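You operate a simulated robot arm through the tools that you are given. There is no shell and no other tool. Be economical: measure what you need, move in short steps, check, and stop when the job is done.

You are at the controls of a simulated two-armed robot. One attempt, no reset.

Task
Take the glue tin from the cork top of the wooden bench and leave it on the checklist. Push the lower drawer shut. Put the hand brush on the near end of the white counter. Put one of the insoles from the divided box on the front of the cork top. Put two of the order cards from the card holder on the top of the white table. Pick up the white caddy with one hand, pass it to the other hand and put it on the top of the open cabinet. Pull the long blue tray open. The order is free. Set down upright: glue tin, white caddy.
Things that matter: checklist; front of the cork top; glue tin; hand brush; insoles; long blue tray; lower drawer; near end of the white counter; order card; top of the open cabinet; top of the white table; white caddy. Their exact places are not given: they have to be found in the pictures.

It is judged by the outcome, as a careful person would: the job done as asked, and still so three seconds after it is handed in. It fails if anything else is knocked over, pushed out of place, dropped, spilled or broken.

Robot
Two 7-joint arms with two-finger parallel grippers on one trunk, on a base that drives. Base frame: it is fixed to the floor where the robot stands at the start and does not move with it; the origin is under the middle of the robot, x ahead of it, y to its left, z up. Readings come in m, rad, newtons and seconds.
The left shoulder is at the start at [0.06, 0.143, 0.901], the right one opposite. Places, roughly: front of the cork top [0.6, -0.2, 0.9]; hand brush (13x5x6 cm) [0.5, 2.9, 0.9]; insoles [-0.75, 2.75, 0.5]; long blue tray [0.6, 2.3, 0.9]; lower drawer [0.6, 0, 0.5]; near end of the white counter [0.8, 3.6, 0.9]; order card [-0.75, 3, 0.5]; top of the open cabinet [-1.2, -0.3, 0.7]; top of the white table [-1.1, 4.8, 0.8]; white caddy (21x9x11 cm) [-1.1, 4.3, 0.8]. Payload 1.57 kg a hand.
Tool frame (each hand has its own): the origin (TCP) lies between the finger pads and is the grasp point; the fingertips stand 0.03 m ahead of it; z points along the fingers, y is the line along which they close. The gripper opens to 0.11 m. The fingers are 0.024 m wide and 0.012 m thick; the gripper's body (0.048 by 0.112 m) begins 0.078 m behind the TCP.
Orientation is that of the tool frame in the base frame, as [roll, pitch, yaw] about the fixed x, y, z axes, in that order (R = Rz(yaw) Ry(pitch) Rx(roll)). With the fingers straight down and closing along the base's y, the tool's x points along the base's -x, its y along +y and its z along -z.

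Tools
- The arms move only by the tool nudge_tool. It takes "left_deltas", "right_deltas" or both (then of equal length, played together; a hand with none holds still); each is a list of rows, each an object of numbers (a shift or turn left out is 0, a gripper value left out holds the last): "x", "y", "z": the shift along the tool's x, y, z in units of 150 mm (1.0 is 150 mm); "wx", "wy", "wz": the turn, a rotation vector about the tool's x, y, z in units of 45 degrees (1.0 is 45 degrees); "gripper": the finger opening in cm, from 0 to 11. In form: [{"x": .., "y": .., "z": .., "wx": .., "wy": .., "wz": .., "gripper": ..}, ...]. A call has 1 to 12 rows; each row is the pose to reach, as a shift and turn from the pose commanded when the call began, along the tool's axes at that moment. A call with a number of a shift or a turn outside -1 to 1 is refused whole. A row lasts 0.2 s, in which the tool goes at most 0.05 m and 0.15 rad; a call with a longer step from one row to the next is refused whole, and so is a gripper value outside its range. A pose out of reach is approached as far as the arm can. The call stops where the force on the tool passes 40 N (or 10 N more than at its start, if that is more) or the arm is blocked; 0.2 s more then pass. Each finger travels about 0.045 m/s and halts on what it meets, pressing with about 25 N; the grip force reading is that of the motor and also rises with nothing between the fingers. The clock runs only during rows and for 0.2 s after the last one: add rows that repeat a pose to give the fingers time. The reply holds the time, the measured pose of the TCP, the force on the tool along the base axes, the opening and the grip force, in the units named above and with some noise, with the torque about the TCP (base axes, N m) and any sound that the robot's microphone picked up.
- Cameras (640 x 400 px; columns grow to the right, rows downward): "scene" is now at [0.0441, 0.004, 1.5046]; the picture's right is [0.08, -1.00, 0.00], its down [-0.80, -0.06, -0.59] and it looks along [0.59, 0.05, -0.81] (base axes); focal length 268 px, centre (320, 200). "left" rides on the left gripper at [0.07, -0.016, -0.141] in its tool frame; the picture's right is [0.23, 0.97, 0.00], its down [-0.86, 0.20, -0.48] and it looks along [-0.47, 0.11, 0.88] (tool axes); focal length 222 px, centre (320, 200). "right" rides on the right gripper at [0.07, 0.016, -0.141] in its tool frame; the picture's right is [-0.23, 0.97, 0.00], its down [-0.86, -0.20, -0.48] and it looks along [-0.47, -0.11, 0.88] (tool axes); focal length 222 px, centre (320, 200).
- camera(camera): a new picture of that camera. No time passes.
- move_column(by): slides the trunk up (or, below 0, down) by that many m; the arms and the scene camera ride with it, the base frame stays. It gives what a move gives, with no picture.
- base_move(legs): drives the robot by 1 to 6 legs, each [ahead, left, turn to the left] in m, m and rad, along the robot's own axes; the way and the turn of a leg run together, so that a leg with both is an arc; at most 1.5 m and 3.142 rad a leg. The arms and the cameras ride along, it lands a little off, and it stops where it bumps. It gives what a move gives.
- pan_tilt(pan, tilt): turns the head with the scene camera to pan (to the left, within 1.501 rad either way) and tilt (down, from -0.506 to 1.204), counted from straight ahead of the robot. It gives what a move gives.
- point_at(camera, pixels): for up to 12 pixels [column, row] of the newest picture of that camera ("zoom" is the newest enlarged one), the place [x, y, z] in the base frame of the surface seen there, good to about 0.002 m. No time passes.
- zoom(camera, box): a new picture of the part [left, top, right, bottom] of that camera's present view, enlarged. No time passes.
- finish_job(): hands the job in; it is judged then, once.

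Work in short steps. Measure before you move; look again where a grasp or a placing could have gone wrong, and mend it. You have 145 turns and 182 pictures in all, those below and enlarged ones among them. Open the grippers and draw the arms clear of the work before you hand the job in, unless the task says otherwise; then end with one line.

The tools are called by a JSON object that holds its "name" and its "arguments". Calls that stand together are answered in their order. nudge_tool: Moves the arms, as the interface text tells. Its arguments: {"type":"object","properties":{"left_deltas":{"type":"array","items":{"type":"object","properties":{"x":{"type":"number"},"y":{"type":"number"},"z":{"type":"number"},"wx":{"type":"number"},"wy":{"type":"number"},"wz":{"type":"number"},"gripper":{"type":"number"}}}},"right_deltas":{"type":"array","items":{"type":"object","properties":{"x":{"type":"number"},"y":{"type":"number"},"z":{"type":"number"},"wx":{"type":"number"},"wy":{"type":"number"},"wz":{"type":"number"},"gripper":{"type":"number"}}}}},"required":[]} The other tools are called the same way: move_column (by) slides the trunk up or down; base_move (legs) drives the base; pan_tilt (pan, tilt) turns the head that bears the scene camera; camera (camera) takes a picture; point_at (camera, pixels) gives the place of the surface under pixels of a picture; zoom (camera, box) takes an enlarged picture of a part of a camera's view; finish_job () hands the job in.

At the start:

```text
time_s: 0.0
left_position: [0.6129, 0.1797, 0.9999]
left_tool_rot: [-3.141, -0.001, -3.141]
left_wrist_force: [0.4, 0.9, -1.0]
left_torque: [0.03, -0.01, -0.02]
left_gripper_width: 0.1101
left_gripper_force: 0.0
right_position: [0.4232, -0.2848, 1.0001]
right_tool_rot: [3.141, 0.0, -3.142]
right_wrist_force: [-0.1, -0.1, 0.1]
right_torque: [-0.02, 0.0, 0.03]
right_gripper_width: 0.1099
right_gripper_force: 0.1
trunk travel left (down, up): [-0.5, 0.09]
robot x, y, heading: [-0.0021, -0.0001, 0.002]
head pan, tilt: [0.08, 0.939]
```

scene: 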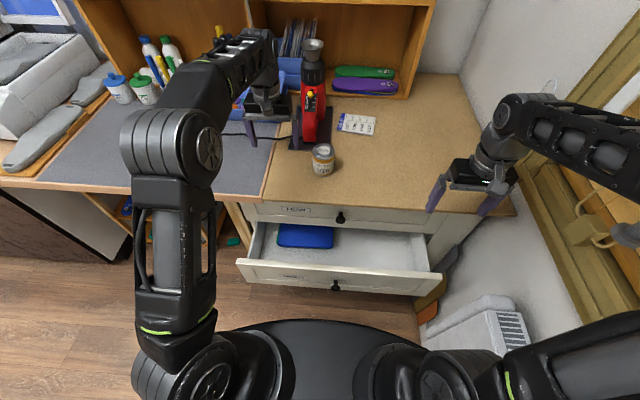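
right: 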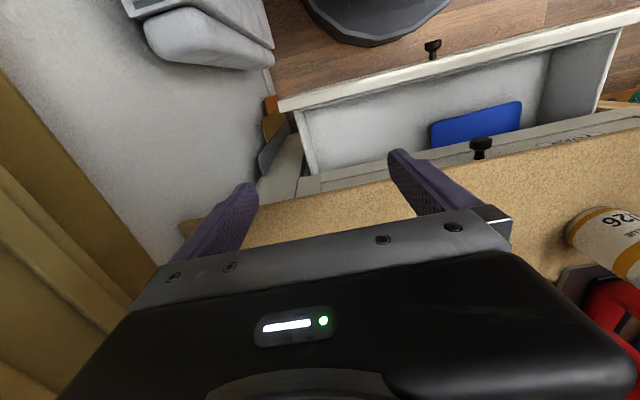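
left: 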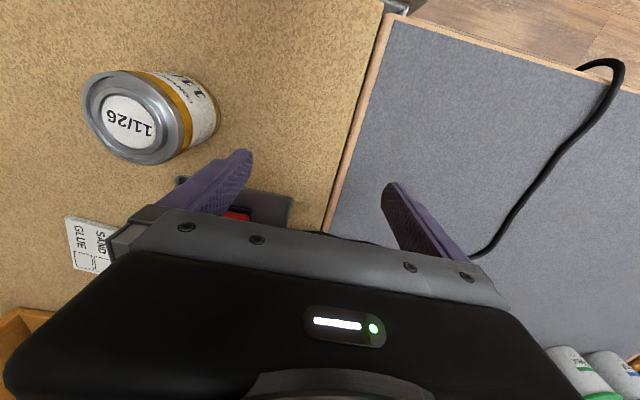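

The scene shows the glue tin at (323,158), the checklist card at (357,124), the open lower drawer with its front at (335,275). I measure these.

{"name": "point_at", "arguments": {"camera": "scene", "pixels": [[323, 150], [323, 170], [340, 117], [374, 119], [338, 131], [371, 134], [335, 265], [335, 288], [240, 262], [440, 280], [345, 205], [450, 190]]}}

{"name": "zoom", "arguments": {"camera": "scene", "box": [220, 60, 460, 210]}}

```text
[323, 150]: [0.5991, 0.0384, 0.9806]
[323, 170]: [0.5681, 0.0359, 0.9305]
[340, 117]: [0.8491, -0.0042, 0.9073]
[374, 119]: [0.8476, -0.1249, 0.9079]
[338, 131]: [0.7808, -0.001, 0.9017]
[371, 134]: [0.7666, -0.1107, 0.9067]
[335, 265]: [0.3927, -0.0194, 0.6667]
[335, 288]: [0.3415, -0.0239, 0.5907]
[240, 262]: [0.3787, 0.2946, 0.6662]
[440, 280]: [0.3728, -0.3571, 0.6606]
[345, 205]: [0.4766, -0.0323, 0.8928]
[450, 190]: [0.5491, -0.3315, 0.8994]
```

```text
2.67 times, centred on (340, 135) of scene
```

zoom: 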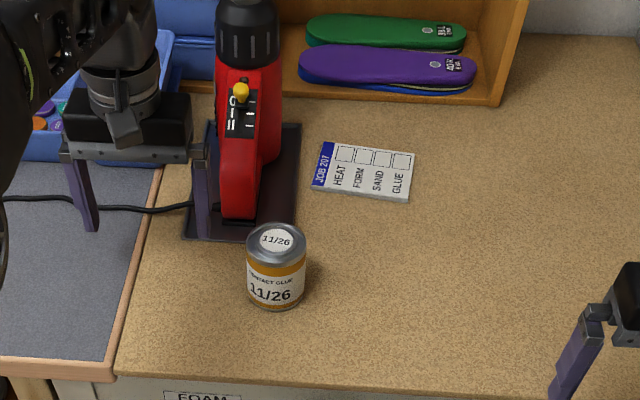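

The tin is about at (0.60, 0.04), top near z 0.98. I refine with the left wrist picture and also check the surroundings' heights.

{"name": "point_at", "arguments": {"camera": "left", "pixels": [[128, 118], [86, 110], [172, 128], [140, 75], [120, 160], [210, 112], [90, 235], [240, 215]]}}

{"name": "point_at", "arguments": {"camera": "scene", "pixels": [[312, 45], [310, 95], [310, 125], [300, 145], [326, 95], [290, 148], [320, 148], [335, 178]]}}

```text
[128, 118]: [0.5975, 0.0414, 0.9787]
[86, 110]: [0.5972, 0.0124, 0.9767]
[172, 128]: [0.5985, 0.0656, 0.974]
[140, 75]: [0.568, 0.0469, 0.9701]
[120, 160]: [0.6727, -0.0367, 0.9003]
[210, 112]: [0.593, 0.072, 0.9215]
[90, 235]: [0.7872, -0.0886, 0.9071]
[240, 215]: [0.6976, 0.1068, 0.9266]
```

```text
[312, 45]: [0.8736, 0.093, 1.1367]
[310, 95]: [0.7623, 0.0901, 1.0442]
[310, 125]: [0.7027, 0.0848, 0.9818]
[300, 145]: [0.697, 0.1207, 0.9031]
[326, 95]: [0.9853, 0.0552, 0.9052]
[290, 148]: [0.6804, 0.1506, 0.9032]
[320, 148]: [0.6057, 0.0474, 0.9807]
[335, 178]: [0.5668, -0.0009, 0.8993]
```

Tin centre is (0.598, 0.039); I'll shut the drawer first so the base can come closer. I back off 0.35 m, then lower the trunk so the right hand is at drawer-front height.

{"name": "base_move", "arguments": {"legs": [[-0.35, 0, 0]]}}

{"name": "move_column", "arguments": {"by": -0.33}}

{"name": "pan_tilt", "arguments": {"pan": 0, "tilt": 0.6}}

{"name": "camera", "arguments": {"camera": "scene"}}

```text
time_s: 2.2
left_position: [0.3263, 0.2571, 0.999]
left_tool_rot: [3.141, 0.0, -3.051]
left_wrist_force: [-0.2, 0.2, 1.2]
left_torque: [-0.02, 0.0, -0.02]
left_gripper_width: 0.11
left_gripper_force: 0.0
right_position: [0.1788, -0.2217, 0.9996]
right_tool_rot: [-3.141, -0.001, -3.049]
right_wrist_force: [-0.4, -0.6, 0.6]
right_torque: [0.01, 0.02, 0.01]
right_gripper_width: 0.1101
right_gripper_force: 0.1
trunk travel left (down, up): [-0.5, 0.09]
robot x, y, heading: [-0.269, 0.0239, 0.09]
head pan, tilt: [0.08, 0.939]
stopped in leg 1: the robot was blocked; the commanded pose is now the measured one
```

```text
time_s: 5.4
left_position: [0.3259, 0.2559, 0.6694]
left_tool_rot: [-3.14, 0.0, -3.051]
left_wrist_force: [0.9, -0.9, 0.3]
left_torque: [-0.03, -0.03, -0.01]
left_gripper_width: 0.1099
left_gripper_force: 0.1
right_position: [0.1786, -0.2233, 0.6695]
right_tool_rot: [3.14, -0.001, -3.051]
right_wrist_force: [-0.2, -0.4, 0.0]
right_torque: [-0.03, -0.02, 0.01]
right_gripper_width: 0.1101
right_gripper_force: 0.0
trunk travel left (down, up): [-0.17, 0.42]
robot x, y, heading: [-0.2667, 0.0185, 0.095]
head pan, tilt: [0.08, 0.939]
```

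```text
time_s: 6.2
left_position: [0.3257, 0.2557, 0.6691]
left_tool_rot: [-3.14, 0.001, -3.05]
left_wrist_force: [-0.3, -0.2, 0.0]
left_torque: [-0.02, -0.03, 0.02]
left_gripper_width: 0.1102
left_gripper_force: 0.0
right_position: [0.1795, -0.2224, 0.6703]
right_tool_rot: [3.141, 0.0, -3.051]
right_wrist_force: [-0.4, -0.8, 0.0]
right_torque: [0.0, 0.0, 0.01]
right_gripper_width: 0.1102
right_gripper_force: 0.1
trunk travel left (down, up): [-0.17, 0.42]
robot x, y, heading: [-0.2698, 0.0237, 0.092]
head pan, tilt: [0.0, 0.6]
```

```text
177 pictures are left
```

scene: 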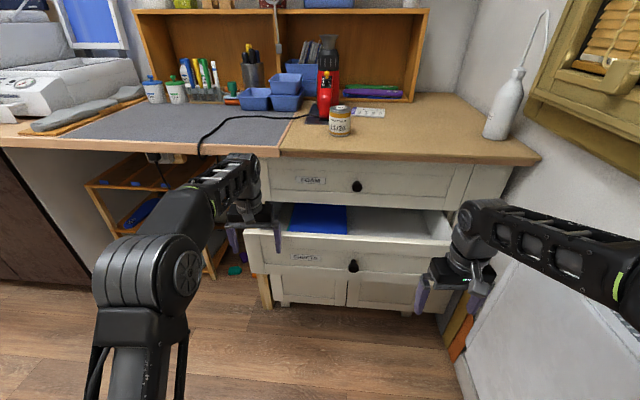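

The drive bumped something behind at the right and yawed 0.09. I look to the right-rear to see what it is before continuing.

{"name": "pan_tilt", "arguments": {"pan": -1.5, "tilt": 0.8}}

{"name": "camera", "arguments": {"camera": "scene"}}

{"name": "pan_tilt", "arguments": {"pan": 1.5, "tilt": 0.5}}

{"name": "camera", "arguments": {"camera": "scene"}}

```text
time_s: 7.8
left_position: [0.3252, 0.2569, 0.6692]
left_tool_rot: [3.141, -0.002, -3.05]
left_wrist_force: [1.2, 0.1, 0.1]
left_torque: [-0.01, -0.01, -0.02]
left_gripper_width: 0.1101
left_gripper_force: 0.1
right_position: [0.1783, -0.2235, 0.6701]
right_tool_rot: [-3.141, 0.001, -3.05]
right_wrist_force: [1.0, -0.9, 0.5]
right_torque: [-0.01, -0.03, 0.06]
right_gripper_width: 0.11
right_gripper_force: 0.0
trunk travel left (down, up): [-0.17, 0.42]
robot x, y, heading: [-0.2646, 0.0231, 0.089]
head pan, tilt: [-1.499, 0.799]
```

```text
176 pictures are left
```

scene: 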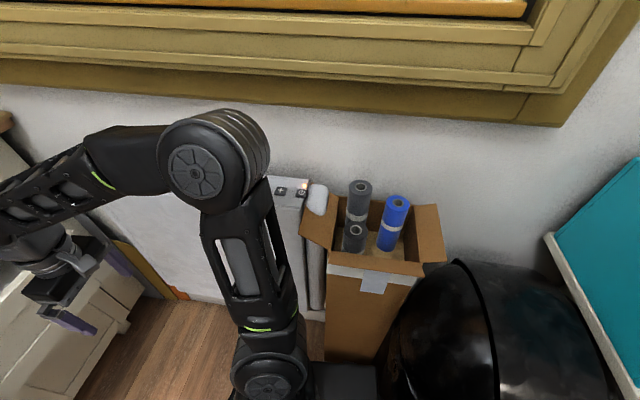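

```text
time_s: 10.4
left_position: [0.3255, 0.2561, 0.6697]
left_tool_rot: [3.142, 0.0, -3.052]
left_wrist_force: [-0.5, -0.2, 0.2]
left_torque: [0.0, 0.01, 0.0]
left_gripper_width: 0.1102
left_gripper_force: 0.1
right_position: [0.1798, -0.2238, 0.6693]
right_tool_rot: [3.14, 0.0, -3.051]
right_wrist_force: [0.7, -0.1, 0.1]
right_torque: [-0.03, 0.02, 0.04]
right_gripper_width: 0.11
right_gripper_force: 0.1
trunk travel left (down, up): [-0.17, 0.42]
robot x, y, heading: [-0.2677, 0.0202, 0.089]
head pan, tilt: [1.499, 0.499]
```

```text
175 pictures are left
```

scene: 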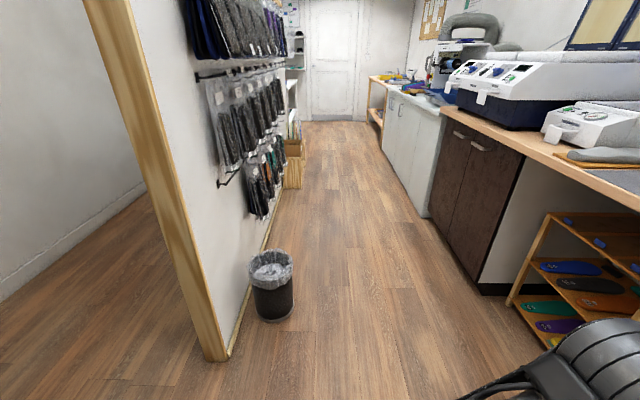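

A large black bin stands behind-right (what I touched); to the left is the aisle with a wastebasket at (272,285). I measure aisle landmarks.

{"name": "point_at", "arguments": {"camera": "scene", "pixels": [[225, 358], [272, 318], [294, 310], [266, 225], [292, 188], [425, 217], [480, 285], [385, 120], [443, 108], [505, 305]]}}

{"name": "pan_tilt", "arguments": {"pan": -1.5, "tilt": 1.2}}

{"name": "camera", "arguments": {"camera": "scene"}}

```text
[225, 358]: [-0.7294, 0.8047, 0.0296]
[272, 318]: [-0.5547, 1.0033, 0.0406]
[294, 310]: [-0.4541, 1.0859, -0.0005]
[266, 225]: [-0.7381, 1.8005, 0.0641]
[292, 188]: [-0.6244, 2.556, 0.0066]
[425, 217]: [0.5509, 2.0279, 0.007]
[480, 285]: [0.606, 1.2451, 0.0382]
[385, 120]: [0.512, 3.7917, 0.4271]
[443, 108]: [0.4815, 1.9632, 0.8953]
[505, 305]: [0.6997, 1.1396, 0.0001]
```

```text
time_s: 13.0
left_position: [0.3269, 0.2564, 0.6692]
left_tool_rot: [-3.142, 0.0, -3.051]
left_wrist_force: [0.2, 0.9, 0.8]
left_torque: [-0.01, -0.03, -0.02]
left_gripper_width: 0.11
left_gripper_force: 0.0
right_position: [0.1778, -0.223, 0.6698]
right_tool_rot: [3.141, -0.002, -3.052]
right_wrist_force: [0.1, -0.1, -0.4]
right_torque: [0.01, 0.01, -0.02]
right_gripper_width: 0.11
right_gripper_force: 0.1
trunk travel left (down, up): [-0.17, 0.42]
robot x, y, heading: [-0.2726, 0.0223, 0.091]
head pan, tilt: [-1.499, 1.201]
```

```text
174 pictures are left
```

scene: 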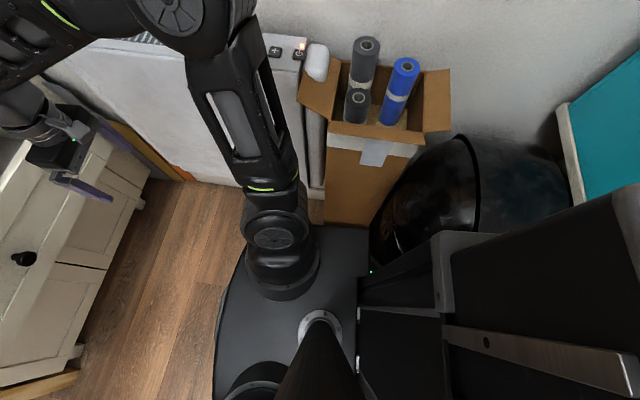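

The robot's right rear touches the bin. I lift and retract the left hand from the drawer front, tilt the right hand 45° forward with fingers closed, and take a front view.

{"name": "nudge_tool", "arguments": {"left_deltas": [{"z": -0.3, "x": 0.1}, {"z": -0.6, "x": 0.2}, {"z": -0.9, "x": 0.3}, {"z": -0.9, "x": 0.3}, {"z": -0.9, "x": 0.3}, {"z": -0.9, "x": 0.3}], "right_deltas": [{"wy": -0.17, "gripper": 0}, {"wy": -0.34}, {"wy": -0.51}, {"wy": -0.68}, {"wy": -0.85}, {"wy": -1.0}]}}

{"name": "pan_tilt", "arguments": {"pan": 0, "tilt": 0.7}}

{"name": "camera", "arguments": {"camera": "scene"}}

```text
time_s: 14.4
left_position: [0.2632, 0.2581, 0.7446]
left_tool_rot: [3.122, 0.028, -3.051]
left_wrist_force: [0.0, -0.9, -0.3]
left_torque: [0.01, -0.01, -0.04]
left_gripper_width: 0.1101
left_gripper_force: 0.1
left hand out of reach, approached as far as the arm can: row 1, 2, 3, 4, 5, 6
right_position: [0.188, -0.2279, 0.6753]
right_tool_rot: [3.141, 0.785, -3.048]
right_wrist_force: [0.6, 0.7, -0.7]
right_torque: [-0.02, 0.0, -0.01]
right_gripper_width: 0.0
right_gripper_force: 7.7
right hand out of reach, approached as far as the arm can: row 6
trunk travel left (down, up): [-0.17, 0.42]
robot x, y, heading: [-0.2665, 0.0161, 0.089]
head pan, tilt: [-1.499, 1.201]
```

```text
time_s: 16.0
left_position: [0.2637, 0.2602, 0.7441]
left_tool_rot: [3.122, 0.027, -3.051]
left_wrist_force: [-0.8, -0.4, -0.5]
left_torque: [0.0, 0.02, 0.01]
left_gripper_width: 0.1101
left_gripper_force: 0.1
right_position: [0.1892, -0.2262, 0.6758]
right_tool_rot: [3.139, 0.779, -3.051]
right_wrist_force: [-0.1, -0.1, -0.4]
right_torque: [0.01, 0.01, 0.0]
right_gripper_width: 0.0001
right_gripper_force: 21.7
trunk travel left (down, up): [-0.17, 0.42]
robot x, y, heading: [-0.2694, 0.0239, 0.09]
head pan, tilt: [0.0, 0.7]
```

```text
173 pictures are left
```

scene: 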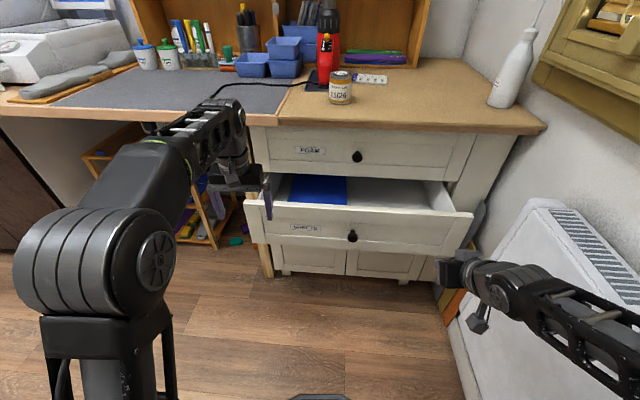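

The right hand is tilted and left is clear. I measure the drawer face and upper drawer face.

{"name": "point_at", "arguments": {"camera": "scene", "pixels": [[410, 225], [400, 245], [352, 236], [390, 155], [357, 157], [300, 245], [330, 214], [410, 209], [300, 150], [470, 235]]}}

{"name": "zoom", "arguments": {"camera": "scene", "box": [200, 100, 560, 325]}}

```text
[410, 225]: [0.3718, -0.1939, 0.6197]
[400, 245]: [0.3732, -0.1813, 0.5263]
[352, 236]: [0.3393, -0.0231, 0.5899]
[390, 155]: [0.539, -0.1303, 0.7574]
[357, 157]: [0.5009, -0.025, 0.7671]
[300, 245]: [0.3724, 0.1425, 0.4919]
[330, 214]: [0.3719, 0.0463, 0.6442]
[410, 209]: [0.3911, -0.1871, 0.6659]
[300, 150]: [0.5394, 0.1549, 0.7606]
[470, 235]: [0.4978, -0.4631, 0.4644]
```

```text
1.78 times, centred on (380, 212) of scene
```

zoom: 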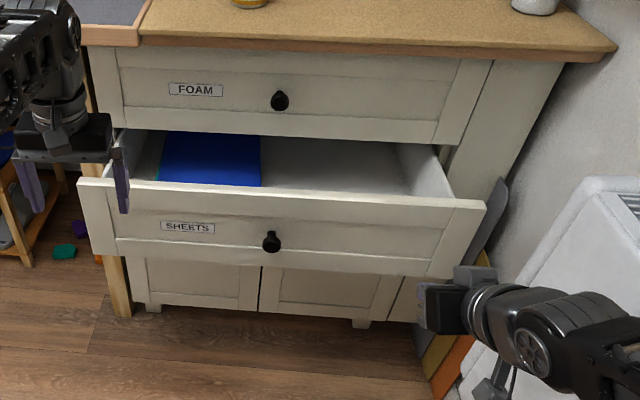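

Lower face at x 0.372, upper face at x 0.539, so travel is ~0.167 m. I bring the right fingertips in front of the lower drawer face near y -0.08, z 0.59.

{"name": "nudge_tool", "arguments": {"right_deltas": [{"x": -0.03, "y": 0.19, "z": 0.15}, {"x": -0.06, "y": 0.39, "z": 0.31}, {"x": -0.1, "y": 0.58, "z": 0.46}, {"x": -0.13, "y": 0.78, "z": 0.62}, {"x": -0.16, "y": 0.97, "z": 0.78}, {"x": -0.16, "y": 0.97, "z": 0.78}]}}

{"name": "camera", "arguments": {"camera": "scene"}}

```text
time_s: 17.4
left_position: [0.2636, 0.2591, 0.7429]
left_tool_rot: [3.123, 0.027, -3.05]
left_wrist_force: [0.3, 0.2, -1.1]
left_torque: [-0.02, -0.04, -0.03]
left_gripper_width: 0.1101
left_gripper_force: 0.1
right_position: [0.2743, -0.0746, 0.613]
right_tool_rot: [3.141, 0.786, -3.052]
right_wrist_force: [0.6, 0.3, 0.3]
right_torque: [-0.04, 0.03, 0.01]
right_gripper_width: 0.0
right_gripper_force: 21.0
trunk travel left (down, up): [-0.17, 0.42]
robot x, y, heading: [-0.2673, 0.0244, 0.088]
head pan, tilt: [0.0, 0.7]
```

```text
171 pictures are left
```

scene: 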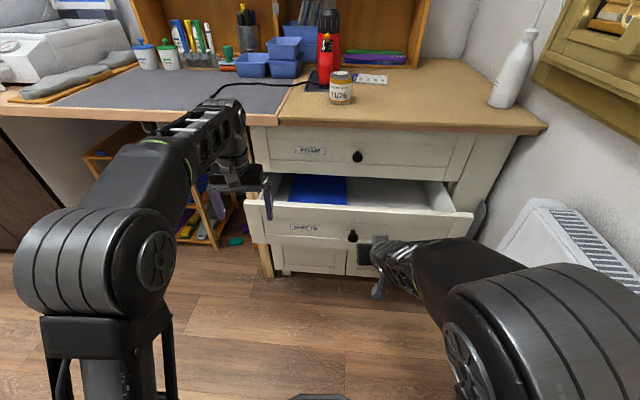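

Tips at x≈0.295, z≈0.59, right of the knob. I push straight forward 0.14 m.

{"name": "nudge_tool", "arguments": {"right_deltas": [{"x": -0.11, "y": -0.02, "z": 0.11}, {"x": -0.22, "y": -0.04, "z": 0.22}, {"x": -0.33, "y": -0.06, "z": 0.33}, {"x": -0.4, "y": -0.06, "z": 0.4}, {"x": -0.47, "y": -0.07, "z": 0.47}, {"x": -0.54, "y": -0.08, "z": 0.54}, {"x": -0.61, "y": -0.09, "z": 0.61}, {"x": -0.68, "y": -0.1, "z": 0.68}, {"x": -0.75, "y": -0.1, "z": 0.75}]}}

```text
time_s: 19.4
left_position: [0.264, 0.2589, 0.7433]
left_tool_rot: [3.12, 0.029, -3.051]
left_wrist_force: [-0.8, -0.8, -0.7]
left_torque: [0.03, 0.0, -0.02]
left_gripper_width: 0.1102
left_gripper_force: 0.0
right_position: [0.4354, -0.0748, 0.6108]
right_tool_rot: [-3.141, 0.786, -3.049]
right_wrist_force: [-0.4, 0.0, 0.5]
right_torque: [-0.02, -0.01, -0.03]
right_gripper_width: 0.0001
right_gripper_force: 21.0
right hand out of reach, approached as far as the arm can: row 6, 7, 8
trunk travel left (down, up): [-0.17, 0.42]
robot x, y, heading: [-0.2701, 0.0192, 0.092]
head pan, tilt: [0.0, 0.7]
```

Drawer is moving freely; another ~0.085 m to go.

{"name": "nudge_tool", "arguments": {"right_deltas": [{"x": -0.1, "y": -0.02, "z": 0.1}, {"x": -0.2, "y": -0.03, "z": 0.2}, {"x": -0.28, "y": -0.04, "z": 0.28}, {"x": -0.34, "y": -0.05, "z": 0.34}, {"x": -0.38, "y": -0.06, "z": 0.38}, {"x": -0.42, "y": -0.06, "z": 0.42}, {"x": -0.45, "y": -0.06, "z": 0.45}, {"x": -0.45, "y": -0.06, "z": 0.45}]}}

{"name": "camera", "arguments": {"camera": "scene"}}

```text
time_s: 21.2
left_position: [0.2633, 0.2586, 0.7438]
left_tool_rot: [3.121, 0.029, -3.052]
left_wrist_force: [0.2, 0.2, -0.7]
left_torque: [0.02, 0.03, 0.01]
left_gripper_width: 0.1097
left_gripper_force: 0.0
right_position: [0.4943, -0.074, 0.6101]
right_tool_rot: [-3.14, 0.786, -3.051]
right_wrist_force: [1.1, -0.4, -1.1]
right_torque: [-0.02, 0.0, -0.01]
right_gripper_width: 0.0004
right_gripper_force: 21.2
right hand out of reach, approached as far as the arm can: row 4, 5, 6, 7, 8
trunk travel left (down, up): [-0.17, 0.42]
robot x, y, heading: [-0.2679, 0.0206, 0.086]
head pan, tilt: [0.0, 0.7]
```

```text
170 pictures are left
```

scene: 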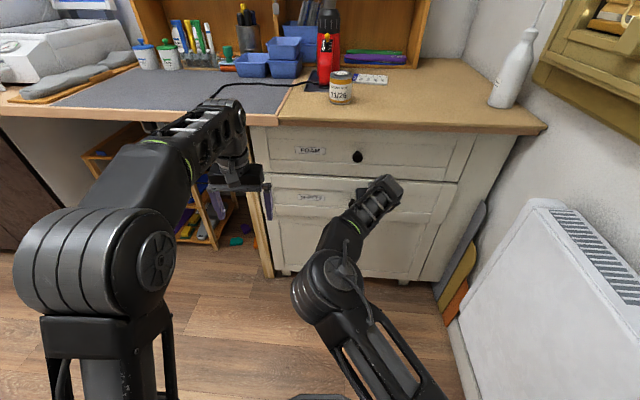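

Arm is at its reach limit with ~2 cm left, so I use the base to push the last bit.

{"name": "base_move", "arguments": {"legs": [[0.035, 0, 0]]}}

{"name": "camera", "arguments": {"camera": "scene"}}

{"name": "point_at", "arguments": {"camera": "scene", "pixels": [[430, 195], [420, 225], [300, 210], [430, 150], [300, 160]]}}

```text
time_s: 22.1
left_position: [0.2812, 0.2607, 0.7431]
left_tool_rot: [3.118, 0.031, -3.054]
left_wrist_force: [-0.1, -0.7, -0.1]
left_torque: [-0.03, 0.0, 0.01]
left_gripper_width: 0.1098
left_gripper_force: 0.1
right_position: [0.5101, -0.0737, 0.6127]
right_tool_rot: [3.141, 0.778, -3.05]
right_wrist_force: [-12.1, 0.8, 6.7]
right_torque: [-0.06, -0.04, -0.04]
right_gripper_width: 0.0
right_gripper_force: 21.4
trunk travel left (down, up): [-0.17, 0.42]
robot x, y, heading: [-0.2542, 0.0229, 0.089]
head pan, tilt: [0.0, 0.7]
stopped in leg 1: the force on the tool passed its limit (the readings are from after the stop); the commanded pose is now the measured one
```

```text
169 pictures are left
```

scene: 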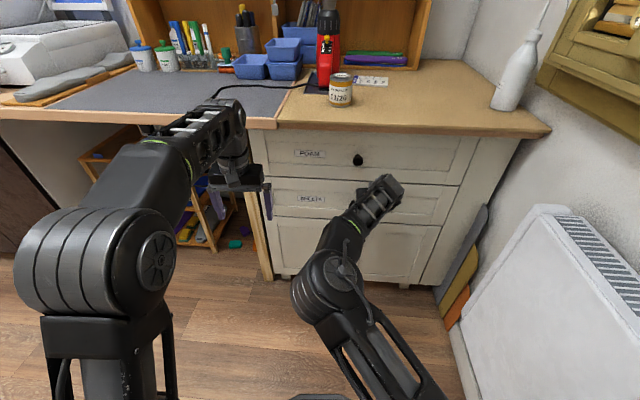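

```text
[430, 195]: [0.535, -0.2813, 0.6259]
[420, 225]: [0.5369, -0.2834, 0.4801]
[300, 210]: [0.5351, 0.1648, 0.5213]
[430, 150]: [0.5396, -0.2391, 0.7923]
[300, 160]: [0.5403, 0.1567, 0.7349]
```

Drawer face now at x 0.535 against the cabinet (force stop reached) – shut. I retract the right hand, raise the trunk, and straighten the wrist.

{"name": "nudge_tool", "arguments": {"right_deltas": [{"x": 0.2, "z": -0.2}, {"x": 0.4, "z": -0.4}, {"x": 0.6, "z": -0.6}, {"x": 0.8, "z": -0.8}, {"x": 0.95, "z": -0.95}, {"x": 0.95, "z": -0.95, "gripper": 11}, {"x": 0.95, "z": -0.95}]}}

{"name": "move_column", "arguments": {"by": 0.42}}

{"name": "nudge_tool", "arguments": {"right_deltas": [{"wy": 0.17}, {"wy": 0.34}, {"wy": 0.51}, {"wy": 0.68}, {"wy": 0.85}, {"wy": 1.0}, {"wy": 1.0}]}}

{"name": "camera", "arguments": {"camera": "scene"}}

```text
time_s: 23.7
left_position: [0.2829, 0.2608, 0.7419]
left_tool_rot: [3.119, 0.027, -3.052]
left_wrist_force: [0.2, -0.5, 0.5]
left_torque: [-0.01, 0.01, -0.02]
left_gripper_width: 0.1101
left_gripper_force: 0.1
right_position: [0.3069, -0.0933, 0.6111]
right_tool_rot: [3.141, 0.776, -3.05]
right_wrist_force: [0.5, 0.1, -0.3]
right_torque: [0.01, 0.04, -0.03]
right_gripper_width: 0.0499
right_gripper_force: 0.0
trunk travel left (down, up): [-0.17, 0.42]
robot x, y, heading: [-0.2491, 0.0257, 0.092]
head pan, tilt: [0.0, 0.7]
```

```text
refused: 0.42 is not a number from -0.4 to 0.4
```

```text
time_s: 25.3
left_position: [0.2825, 0.2596, 0.7431]
left_tool_rot: [3.117, 0.027, -3.052]
left_wrist_force: [-0.5, 0.1, 0.0]
left_torque: [0.06, 0.01, 0.0]
left_gripper_width: 0.1099
left_gripper_force: 0.0
right_position: [0.3094, -0.0923, 0.614]
right_tool_rot: [3.141, -0.01, -3.048]
right_wrist_force: [0.5, 0.4, -0.4]
right_torque: [0.02, 0.03, -0.01]
right_gripper_width: 0.1101
right_gripper_force: 0.1
trunk travel left (down, up): [-0.17, 0.42]
robot x, y, heading: [-0.2469, 0.0215, 0.089]
head pan, tilt: [0.0, 0.7]
```

```text
168 pictures are left
```

scene: 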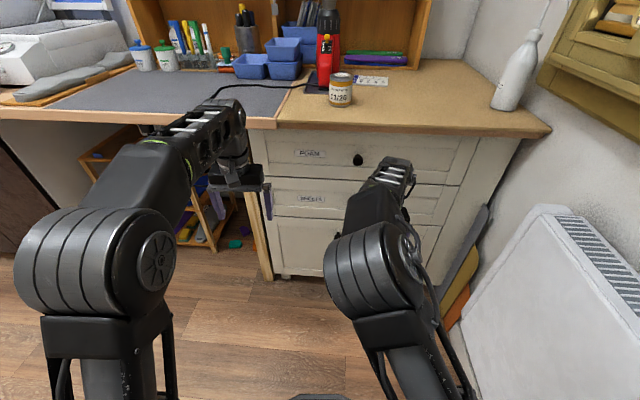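

Raise the trunk 0.4, lift the right hand a little, then drive 0.25 ahead and correct the heading.

{"name": "move_column", "arguments": {"by": 0.4}}

{"name": "nudge_tool", "arguments": {"right_deltas": [{"z": -0.2}, {"z": -0.4}, {"z": -0.4}]}}

{"name": "base_move", "arguments": {"legs": [[0.27, 0, 0], [0, 0, -0.09]]}}

{"name": "camera", "arguments": {"camera": "scene"}}

{"name": "camera", "arguments": {"camera": "right"}}

```text
time_s: 29.1
left_position: [0.2835, 0.2594, 1.1433]
left_tool_rot: [3.117, 0.03, -3.051]
left_wrist_force: [0.5, -0.9, 0.9]
left_torque: [0.02, -0.03, -0.04]
left_gripper_width: 0.1101
left_gripper_force: 0.0
right_position: [0.3093, -0.0926, 1.0132]
right_tool_rot: [-3.141, -0.009, -3.048]
right_wrist_force: [-1.6, 0.3, -0.3]
right_torque: [-0.02, -0.01, 0.01]
right_gripper_width: 0.1099
right_gripper_force: 0.0
trunk travel left (down, up): [-0.57, 0.02]
robot x, y, heading: [-0.2451, 0.0257, 0.085]
head pan, tilt: [0.0, 0.7]
```

```text
time_s: 29.9
left_position: [0.2831, 0.2617, 1.1448]
left_tool_rot: [3.119, 0.028, -3.052]
left_wrist_force: [-0.6, -0.4, -0.1]
left_torque: [0.01, 0.0, -0.01]
left_gripper_width: 0.1099
left_gripper_force: 0.0
right_position: [0.3104, -0.0916, 1.0739]
right_tool_rot: [3.141, -0.009, -3.051]
right_wrist_force: [0.4, 0.0, -0.1]
right_torque: [-0.01, 0.01, -0.02]
right_gripper_width: 0.1101
right_gripper_force: 0.1
trunk travel left (down, up): [-0.57, 0.02]
robot x, y, heading: [-0.2501, 0.0279, 0.088]
head pan, tilt: [0.0, 0.7]
```

```text
time_s: 32.4
left_position: [0.5744, 0.2372, 1.1434]
left_tool_rot: [3.118, 0.029, 3.141]
left_wrist_force: [-0.4, -0.6, -0.2]
left_torque: [0.02, 0.01, -0.01]
left_gripper_width: 0.11
left_gripper_force: 0.0
right_position: [0.5711, -0.1161, 1.0739]
right_tool_rot: [3.139, -0.009, -3.138]
right_wrist_force: [-0.3, -0.8, 0.5]
right_torque: [0.06, 0.02, -0.01]
right_gripper_width: 0.1098
right_gripper_force: 0.1
trunk travel left (down, up): [-0.57, 0.02]
robot x, y, heading: [0.0217, 0.0483, -0.003]
head pan, tilt: [0.0, 0.7]
```

```text
167 pictures are left
```

scene: 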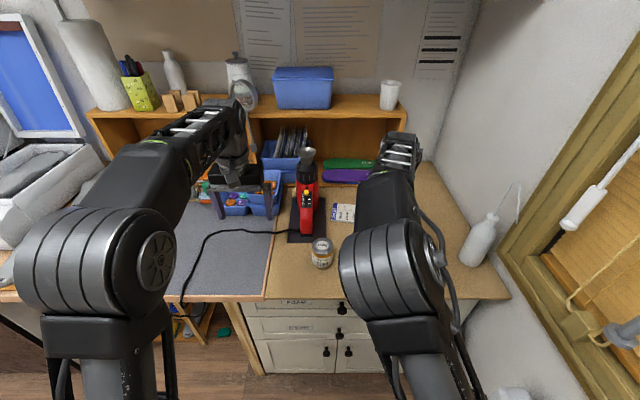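

```text
166 pictures are left
```

right: 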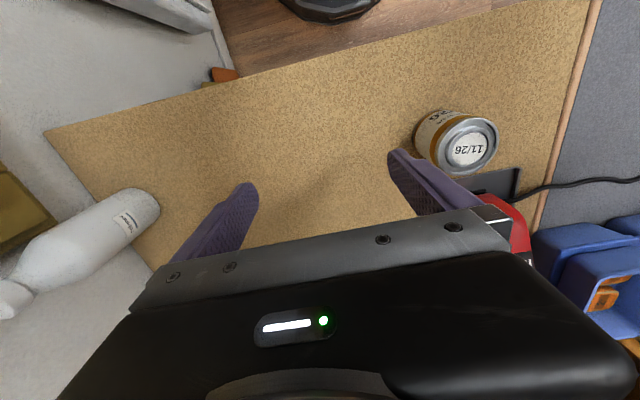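

Fingers are clear of the tin. I move the right hand over it (y +0.15, x +0.027) and re-measure the tin.

{"name": "nudge_tool", "arguments": {"right_deltas": [{"x": -0.05, "y": 0.25}, {"x": -0.1, "y": 0.5}, {"x": -0.15, "y": 0.75}, {"x": -0.18, "y": 1.0}, {"x": -0.18, "y": 1.0}]}}

{"name": "camera", "arguments": {"camera": "right"}}

```text
time_s: 33.5
left_position: [0.5752, 0.2366, 1.1433]
left_tool_rot: [3.119, 0.028, -3.141]
left_wrist_force: [-0.3, 0.1, -0.4]
left_torque: [0.0, 0.01, -0.03]
left_gripper_width: 0.1102
left_gripper_force: 0.1
right_position: [0.5962, 0.0336, 1.0725]
right_tool_rot: [3.141, -0.009, -3.137]
right_wrist_force: [0.0, -0.1, 0.5]
right_torque: [0.0, 0.01, -0.01]
right_gripper_width: 0.11
right_gripper_force: 0.0
trunk travel left (down, up): [-0.57, 0.02]
robot x, y, heading: [0.0241, 0.0473, -0.004]
head pan, tilt: [0.0, 0.7]
```

```text
165 pictures are left
```

right: 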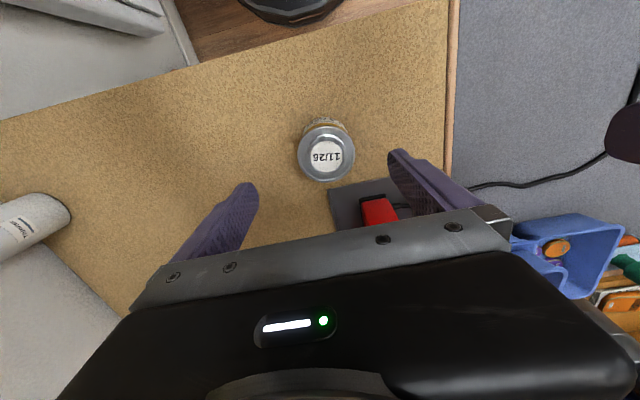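

Tin top centred at (326,156) between the fingers; quick check of its measured place.

{"name": "point_at", "arguments": {"camera": "right", "pixels": [[326, 156], [300, 158], [352, 152], [327, 180], [325, 133]]}}

```text
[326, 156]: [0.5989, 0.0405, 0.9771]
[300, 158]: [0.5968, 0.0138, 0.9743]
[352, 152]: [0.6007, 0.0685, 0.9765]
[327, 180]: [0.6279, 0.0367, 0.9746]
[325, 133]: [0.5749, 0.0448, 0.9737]
```

Centre (0.600, 0.041). I descend to z 0.945 and close.

{"name": "nudge_tool", "arguments": {"right_deltas": [{"x": -0.03, "y": 0.05, "z": 0.2}, {"x": -0.03, "y": 0.05, "z": 0.45}, {"x": -0.03, "y": 0.05, "z": 0.7}, {"x": -0.03, "y": 0.05, "z": 0.85}, {"x": -0.03, "y": 0.05, "z": 0.85, "gripper": 6}, {"x": -0.03, "y": 0.05, "z": 0.85, "gripper": 5}, {"x": -0.03, "y": 0.05, "z": 0.85, "gripper": 4}, {"x": -0.03, "y": 0.05, "z": 0.85, "gripper": 4}, {"x": -0.03, "y": 0.05, "z": 0.85, "gripper": 4}]}}

```text
time_s: 35.5
left_position: [0.5743, 0.2369, 1.1425]
left_tool_rot: [3.12, 0.028, -3.141]
left_wrist_force: [-0.6, 0.2, 1.0]
left_torque: [-0.04, 0.01, 0.03]
left_gripper_width: 0.1098
left_gripper_force: 0.0
right_position: [0.5996, 0.0426, 0.9456]
right_tool_rot: [3.141, -0.007, -3.137]
right_wrist_force: [-0.3, -1.5, -0.4]
right_torque: [-0.07, -0.01, -0.01]
right_gripper_width: 0.0625
right_gripper_force: 24.9
trunk travel left (down, up): [-0.57, 0.02]
robot x, y, heading: [0.0254, 0.0513, 0.004]
head pan, tilt: [0.0, 0.7]
```

Gripped (62 mm). I lift 6 cm and move right 10 cm, then look at the checklist.

{"name": "nudge_tool", "arguments": {"right_deltas": [{"z": -0.2}, {"z": -0.4}, {"y": -0.25, "z": -0.4}, {"y": -0.5, "z": -0.4}, {"y": -0.68, "z": -0.4}, {"y": -0.68, "z": -0.4}]}}

{"name": "pan_tilt", "arguments": {"pan": -0.1, "tilt": 0.85}}

{"name": "zoom", "arguments": {"camera": "scene", "box": [220, 100, 460, 250]}}

{"name": "camera", "arguments": {"camera": "right"}}

```text
time_s: 37.0
left_position: [0.5745, 0.2367, 1.143]
left_tool_rot: [3.119, 0.027, 3.141]
left_wrist_force: [0.2, 0.1, 0.0]
left_torque: [-0.03, 0.03, 0.04]
left_gripper_width: 0.1098
left_gripper_force: 0.0
right_position: [0.6018, -0.061, 1.0059]
right_tool_rot: [-3.141, -0.009, -3.139]
right_wrist_force: [-0.1, -0.4, -2.0]
right_torque: [0.02, 0.0, -0.01]
right_gripper_width: 0.0625
right_gripper_force: 24.6
trunk travel left (down, up): [-0.57, 0.02]
robot x, y, heading: [0.0254, 0.0505, 0.001]
head pan, tilt: [0.0, 0.7]
```

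```text
time_s: 37.6
left_position: [0.5757, 0.2378, 1.1422]
left_tool_rot: [3.118, 0.029, -3.141]
left_wrist_force: [0.3, -0.4, -0.3]
left_torque: [-0.02, 0.02, 0.02]
left_gripper_width: 0.11
left_gripper_force: 0.0
right_position: [0.6019, -0.0608, 1.0056]
right_tool_rot: [-3.141, -0.009, -3.138]
right_wrist_force: [0.6, -0.2, -3.0]
right_torque: [0.02, 0.01, -0.03]
right_gripper_width: 0.0623
right_gripper_force: 25.3
trunk travel left (down, up): [-0.57, 0.02]
robot x, y, heading: [0.0217, 0.0473, -0.002]
head pan, tilt: [-0.099, 0.85]
```

```text
2.67 times, centred on (340, 175) of scene
```

zoom: 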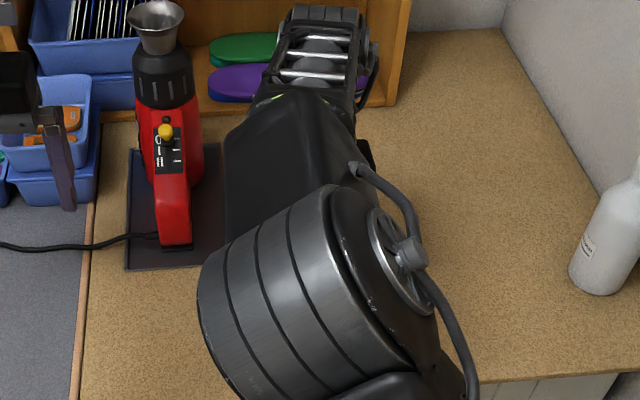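

```text
163 pictures are left
```

right: 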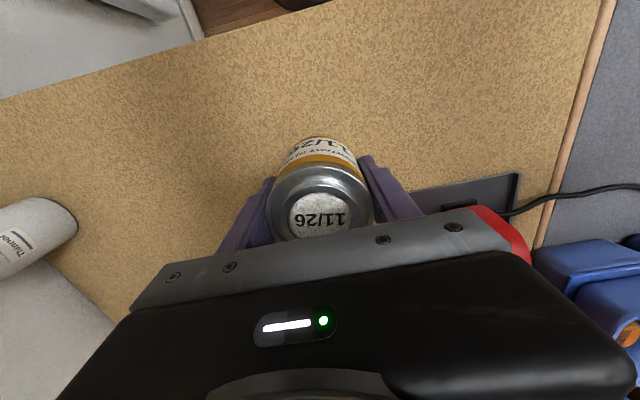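

From the first picture's geometry the checklist centre is (0.815, -0.061). I move the tin forward 15 cm at height.

{"name": "nudge_tool", "arguments": {"right_deltas": [{"x": -0.25}, {"x": -0.5}, {"x": -0.75}, {"x": -1.0}, {"x": -1.0}]}}

{"name": "nudge_tool", "arguments": {"right_deltas": [{"x": -0.2}, {"x": -0.4}, {"x": -0.4}]}}

{"name": "camera", "arguments": {"camera": "right"}}

{"name": "camera", "arguments": {"camera": "left"}}

```text
time_s: 38.9
left_position: [0.5746, 0.2357, 1.1426]
left_tool_rot: [3.119, 0.028, -3.141]
left_wrist_force: [1.1, 0.2, -0.2]
left_torque: [-0.01, -0.02, 0.02]
left_gripper_width: 0.1097
left_gripper_force: 0.1
right_position: [0.6261, -0.0517, 1.0028]
right_tool_rot: [3.14, -0.006, -3.138]
right_wrist_force: [-0.7, 0.5, -2.5]
right_torque: [-0.01, 0.0, 0.02]
right_gripper_width: 0.0625
right_gripper_force: 25.0
right hand out of reach, approached as far as the arm can: row 1, 2, 3, 4, 5
trunk travel left (down, up): [-0.57, 0.02]
robot x, y, heading: [0.0244, 0.0503, -0.0]
head pan, tilt: [-0.099, 0.85]
```

```text
time_s: 39.6
left_position: [0.5751, 0.2369, 1.1431]
left_tool_rot: [3.119, 0.029, -3.141]
left_wrist_force: [-0.2, 0.3, -0.3]
left_torque: [0.0, -0.03, 0.02]
left_gripper_width: 0.11
left_gripper_force: 0.0
right_position: [0.6275, -0.0456, 1.0007]
right_tool_rot: [-3.141, -0.005, -3.138]
right_wrist_force: [-0.1, -0.6, -2.6]
right_torque: [-0.02, -0.01, 0.04]
right_gripper_width: 0.0627
right_gripper_force: 25.0
right hand out of reach, approached as far as the arm can: row 1, 2, 3
trunk travel left (down, up): [-0.57, 0.02]
robot x, y, heading: [0.0257, 0.049, 0.0]
head pan, tilt: [-0.099, 0.85]
```

```text
162 pictures are left
```

right: 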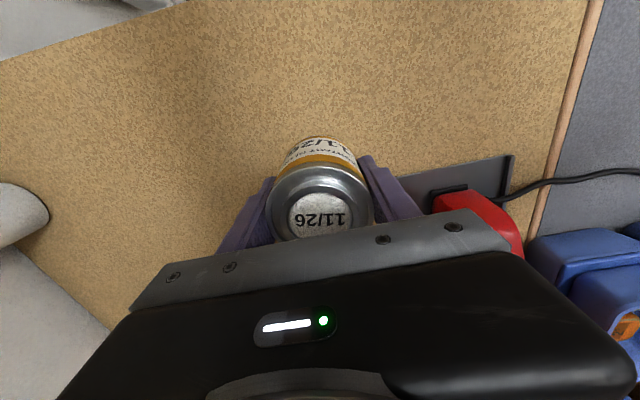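

```text
161 pictures are left
```

left: 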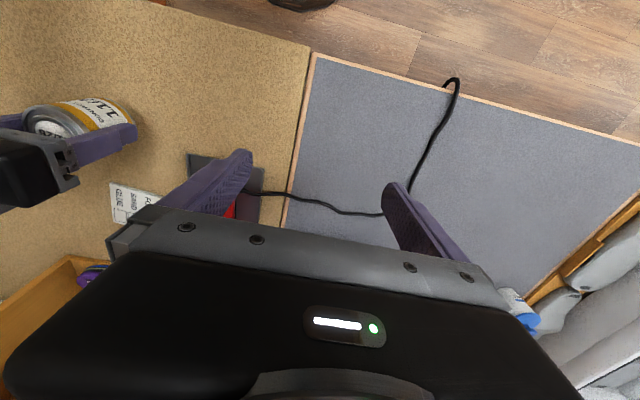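

The arm's reach ends here, so the base must go ~0.19 m further. I retract the left hand and look down at the base's front edge to check clearance to the bench.

{"name": "nudge_tool", "arguments": {"left_deltas": [{"x": 0.3}, {"x": 0.6}, {"x": 0.9}, {"x": 0.9}]}}

{"name": "pan_tilt", "arguments": {"pan": 0, "tilt": 1.2}}

{"name": "camera", "arguments": {"camera": "scene"}}

```text
time_s: 40.6
left_position: [0.4398, 0.2357, 1.1415]
left_tool_rot: [3.12, 0.028, -3.141]
left_wrist_force: [0.0, -0.8, 0.5]
left_torque: [0.03, 0.04, -0.03]
left_gripper_width: 0.1101
left_gripper_force: 0.0
right_position: [0.6277, -0.0447, 0.9995]
right_tool_rot: [3.14, -0.008, -3.137]
right_wrist_force: [-0.2, 0.4, -2.0]
right_torque: [-0.03, 0.01, 0.01]
right_gripper_width: 0.0626
right_gripper_force: 24.8
trunk travel left (down, up): [-0.57, 0.02]
robot x, y, heading: [0.0222, 0.0464, -0.002]
head pan, tilt: [-0.099, 0.85]
```

```text
time_s: 41.5
left_position: [0.4394, 0.2354, 1.1423]
left_tool_rot: [3.118, 0.029, 3.141]
left_wrist_force: [0.4, -0.1, 0.5]
left_torque: [0.0, 0.04, 0.02]
left_gripper_width: 0.1099
left_gripper_force: 0.0
right_position: [0.6274, -0.0453, 1.0015]
right_tool_rot: [-3.141, -0.005, -3.139]
right_wrist_force: [0.0, 0.3, -3.0]
right_torque: [-0.01, 0.0, 0.03]
right_gripper_width: 0.0626
right_gripper_force: 25.4
trunk travel left (down, up): [-0.57, 0.02]
robot x, y, heading: [0.0224, 0.0476, -0.001]
head pan, tilt: [0.0, 1.201]
```

```text
160 pictures are left
```

scene: 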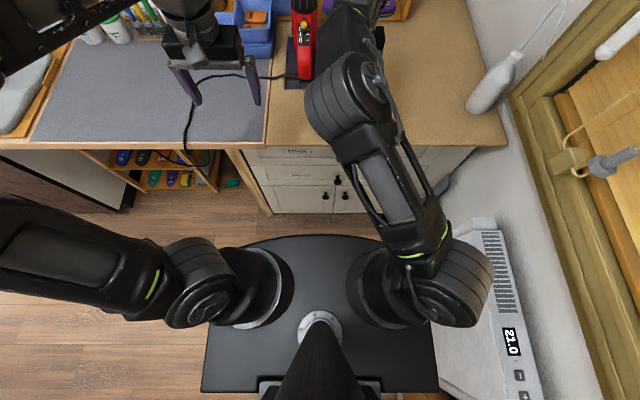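

{"name": "point_at", "arguments": {"camera": "scene", "pixels": [[318, 238], [250, 248], [210, 380], [430, 380], [300, 205], [440, 350], [480, 225]]}}

```text
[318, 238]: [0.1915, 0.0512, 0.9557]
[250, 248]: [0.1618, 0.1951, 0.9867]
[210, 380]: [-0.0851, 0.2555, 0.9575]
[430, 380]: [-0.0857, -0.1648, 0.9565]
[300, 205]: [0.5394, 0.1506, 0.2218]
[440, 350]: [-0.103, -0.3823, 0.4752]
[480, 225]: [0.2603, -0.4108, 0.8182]
```

Torso deck front is at x 0.19, so a 0.19 m advance is clear of the bench (front x 0.48). Driving ahead with the tin held at z 1.0.

{"name": "base_move", "arguments": {"legs": [[0.19, 0, 0]]}}

{"name": "camera", "arguments": {"camera": "left"}}

```text
time_s: 43.0
left_position: [0.634, 0.2368, 1.1413]
left_tool_rot: [3.119, 0.028, 3.141]
left_wrist_force: [0.0, -0.7, -1.2]
left_torque: [0.01, 0.03, -0.01]
left_gripper_width: 0.1102
left_gripper_force: 0.1
right_position: [0.8213, -0.0449, 1.0013]
right_tool_rot: [-3.141, -0.006, -3.139]
right_wrist_force: [-0.2, 1.0, -2.6]
right_torque: [0.02, -0.01, 0.0]
right_gripper_width: 0.0626
right_gripper_force: 25.7
trunk travel left (down, up): [-0.57, 0.02]
robot x, y, heading: [0.2177, 0.0452, -0.004]
head pan, tilt: [0.0, 1.201]
```

```text
159 pictures are left
```

left: 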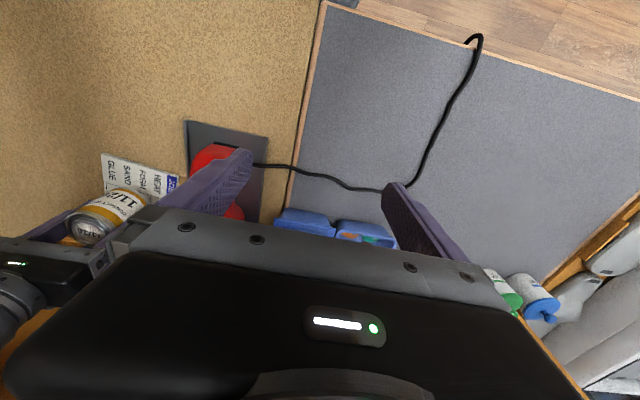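

The tin hovers over the checklist. I measure the checklist's visible edge (104,155)-(178,178).

{"name": "point_at", "arguments": {"camera": "left", "pixels": [[106, 157], [176, 178], [107, 185], [160, 195], [140, 170]]}}

```text
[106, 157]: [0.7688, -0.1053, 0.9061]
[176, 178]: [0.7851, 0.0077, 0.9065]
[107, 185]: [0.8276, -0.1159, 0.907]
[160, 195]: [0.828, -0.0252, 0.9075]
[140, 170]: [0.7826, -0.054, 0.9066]
```

Centre confirmed at about (0.816, -0.061). I shift 16 mm right, lower 4.8 cm and release.

{"name": "nudge_tool", "arguments": {"right_deltas": [{"x": 0.035, "y": -0.107}, {"x": 0.035, "y": -0.107, "z": 0.15}, {"x": 0.035, "y": -0.107, "z": 0.27}, {"x": 0.035, "y": -0.107, "z": 0.325}, {"x": 0.035, "y": -0.107, "z": 0.325}]}}

```text
time_s: 44.2
left_position: [0.632, 0.2354, 1.1415]
left_tool_rot: [3.118, 0.028, -3.14]
left_wrist_force: [-0.4, 0.5, -0.1]
left_torque: [0.0, 0.01, 0.01]
left_gripper_width: 0.11
left_gripper_force: 0.1
right_position: [0.8144, -0.0606, 0.953]
right_tool_rot: [3.139, -0.005, -3.139]
right_wrist_force: [0.6, -0.1, -3.7]
right_torque: [-0.02, -0.01, 0.0]
right_gripper_width: 0.0623
right_gripper_force: 24.9
trunk travel left (down, up): [-0.57, 0.02]
robot x, y, heading: [0.2186, 0.0502, -0.001]
head pan, tilt: [0.0, 1.201]
```

Still hanging by ~1 mm; I lower 1.5 mm, open, and rise.

{"name": "nudge_tool", "arguments": {"right_deltas": [{"z": 0.01}, {"z": 0.01, "gripper": 8.5}, {"z": 0.01}, {"z": 0.01}, {"z": -0.15}, {"z": -0.45}, {"z": -0.75}, {"z": -0.75}]}}

{"name": "camera", "arguments": {"camera": "left"}}

```text
time_s: 46.0
left_position: [0.6331, 0.2371, 1.1422]
left_tool_rot: [3.12, 0.026, -3.141]
left_wrist_force: [-0.1, -0.3, -0.1]
left_torque: [0.0, 0.01, 0.03]
left_gripper_width: 0.1101
left_gripper_force: 0.0
right_position: [0.8054, -0.0629, 1.0638]
right_tool_rot: [-3.14, -0.002, -3.138]
right_wrist_force: [0.6, 0.5, 0.7]
right_torque: [-0.01, -0.01, -0.01]
right_gripper_width: 0.0849
right_gripper_force: 0.0
right hand out of reach, approached as far as the arm can: row 7, 8
trunk travel left (down, up): [-0.57, 0.02]
robot x, y, heading: [0.2156, 0.0466, -0.001]
head pan, tilt: [0.0, 1.201]
```

```text
158 pictures are left
```

left: 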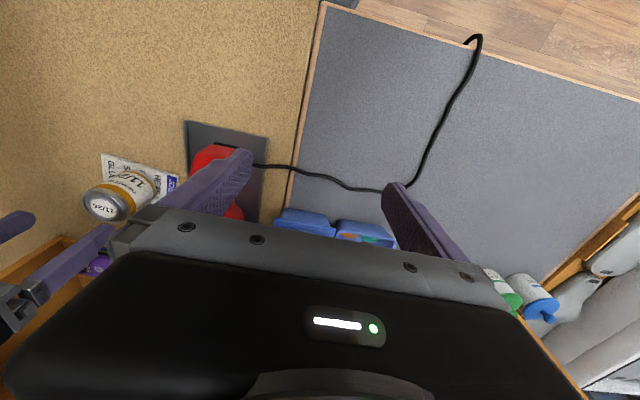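

The tin stands on the checklist. I back away, slide left, and turn toward the aisle (north), then look.

{"name": "base_move", "arguments": {"legs": [[-0.25, 0, 0]]}}

{"name": "nudge_tool", "arguments": {"right_deltas": [{"x": 0.3}, {"x": 0.6}, {"x": 0.9}, {"x": 1.0}, {"x": 1.0}]}}

{"name": "base_move", "arguments": {"legs": [[0, 0.38, 0], [0, 0, 1.571]]}}

{"name": "pan_tilt", "arguments": {"pan": 0, "tilt": 0.5}}

{"name": "camera", "arguments": {"camera": "scene"}}

```text
time_s: 47.9
left_position: [0.383, 0.2362, 1.142]
left_tool_rot: [3.12, 0.029, -3.14]
left_wrist_force: [-1.0, -0.7, -0.4]
left_torque: [-0.03, -0.05, -0.02]
left_gripper_width: 0.1101
left_gripper_force: 0.1
right_position: [0.5565, -0.0634, 1.0629]
right_tool_rot: [-3.141, -0.001, -3.135]
right_wrist_force: [0.0, -0.1, -0.2]
right_torque: [0.0, -0.01, -0.01]
right_gripper_width: 0.0853
right_gripper_force: 0.2
trunk travel left (down, up): [-0.57, 0.02]
robot x, y, heading: [-0.0303, 0.0484, 0.001]
head pan, tilt: [0.0, 1.201]
```

```text
time_s: 49.0
left_position: [0.3842, 0.2362, 1.1426]
left_tool_rot: [3.118, 0.028, -3.141]
left_wrist_force: [0.2, -0.5, 0.8]
left_torque: [0.03, 0.0, -0.02]
left_gripper_width: 0.11
left_gripper_force: 0.1
right_position: [0.4086, -0.0653, 1.0611]
right_tool_rot: [-3.141, -0.002, -3.137]
right_wrist_force: [0.6, -0.3, 0.4]
right_torque: [-0.02, 0.0, 0.02]
right_gripper_width: 0.0851
right_gripper_force: 0.0
trunk travel left (down, up): [-0.57, 0.02]
robot x, y, heading: [-0.0314, 0.0483, 0.008]
head pan, tilt: [0.0, 1.201]
```

```text
time_s: 55.2
left_position: [-0.2112, 0.8465, 1.1412]
left_tool_rot: [3.119, 0.029, -1.588]
left_wrist_force: [0.6, 0.6, 0.3]
left_torque: [0.02, 0.03, 0.02]
left_gripper_width: 0.1103
left_gripper_force: 0.0
right_position: [0.0899, 0.8667, 1.06]
right_tool_rot: [3.14, -0.001, -1.585]
right_wrist_force: [0.0, 0.7, 0.8]
right_torque: [-0.02, 0.01, 0.0]
right_gripper_width: 0.085
right_gripper_force: 0.1
trunk travel left (down, up): [-0.57, 0.02]
robot x, y, heading: [-0.0333, 0.4272, 1.553]
head pan, tilt: [0.0, 1.201]
```

```text
time_s: 56.3
left_position: [-0.2117, 0.8466, 1.1418]
left_tool_rot: [3.118, 0.028, -1.589]
left_wrist_force: [1.0, -0.4, -0.3]
left_torque: [-0.02, -0.01, 0.0]
left_gripper_width: 0.1101
left_gripper_force: 0.0
right_position: [0.0902, 0.8666, 1.0604]
right_tool_rot: [-3.141, -0.001, -1.585]
right_wrist_force: [0.8, -0.3, -0.4]
right_torque: [-0.01, -0.04, -0.02]
right_gripper_width: 0.0852
right_gripper_force: 0.0
trunk travel left (down, up): [-0.57, 0.02]
robot x, y, heading: [-0.0328, 0.4217, 1.554]
head pan, tilt: [0.0, 0.499]
```

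```text
157 pictures are left
```

scene: 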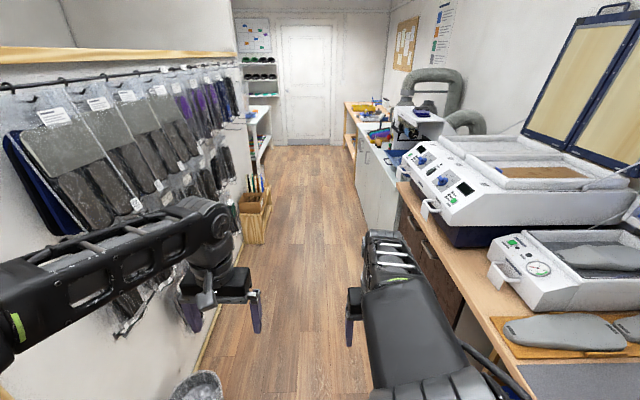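

The aisle ahead; hanging packs at left, machines at right. I measure how far packs and machines stick out, and elbow extents.

{"name": "point_at", "arguments": {"camera": "scene", "pixels": [[60, 165], [160, 160], [230, 90], [10, 300], [130, 270], [400, 160], [425, 210], [490, 300], [240, 190], [265, 185], [355, 110], [195, 385]]}}

{"name": "zoom", "arguments": {"camera": "scene", "box": [220, 60, 460, 210]}}

```text
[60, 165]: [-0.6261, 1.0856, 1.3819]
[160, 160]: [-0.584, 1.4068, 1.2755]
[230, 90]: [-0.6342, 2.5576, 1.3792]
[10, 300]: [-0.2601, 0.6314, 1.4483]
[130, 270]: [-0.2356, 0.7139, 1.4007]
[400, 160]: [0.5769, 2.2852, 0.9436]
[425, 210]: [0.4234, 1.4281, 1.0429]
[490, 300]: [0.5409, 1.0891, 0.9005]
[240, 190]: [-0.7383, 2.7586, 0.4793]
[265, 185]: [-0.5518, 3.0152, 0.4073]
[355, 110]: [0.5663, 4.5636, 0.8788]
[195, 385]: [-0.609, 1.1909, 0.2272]
```

```text
2.67 times, centred on (340, 135) of scene
```

zoom: 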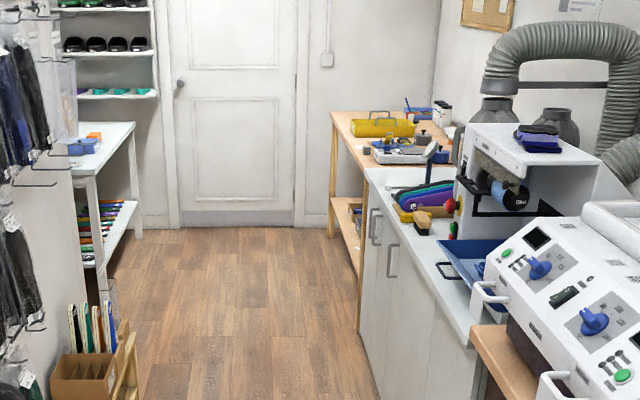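

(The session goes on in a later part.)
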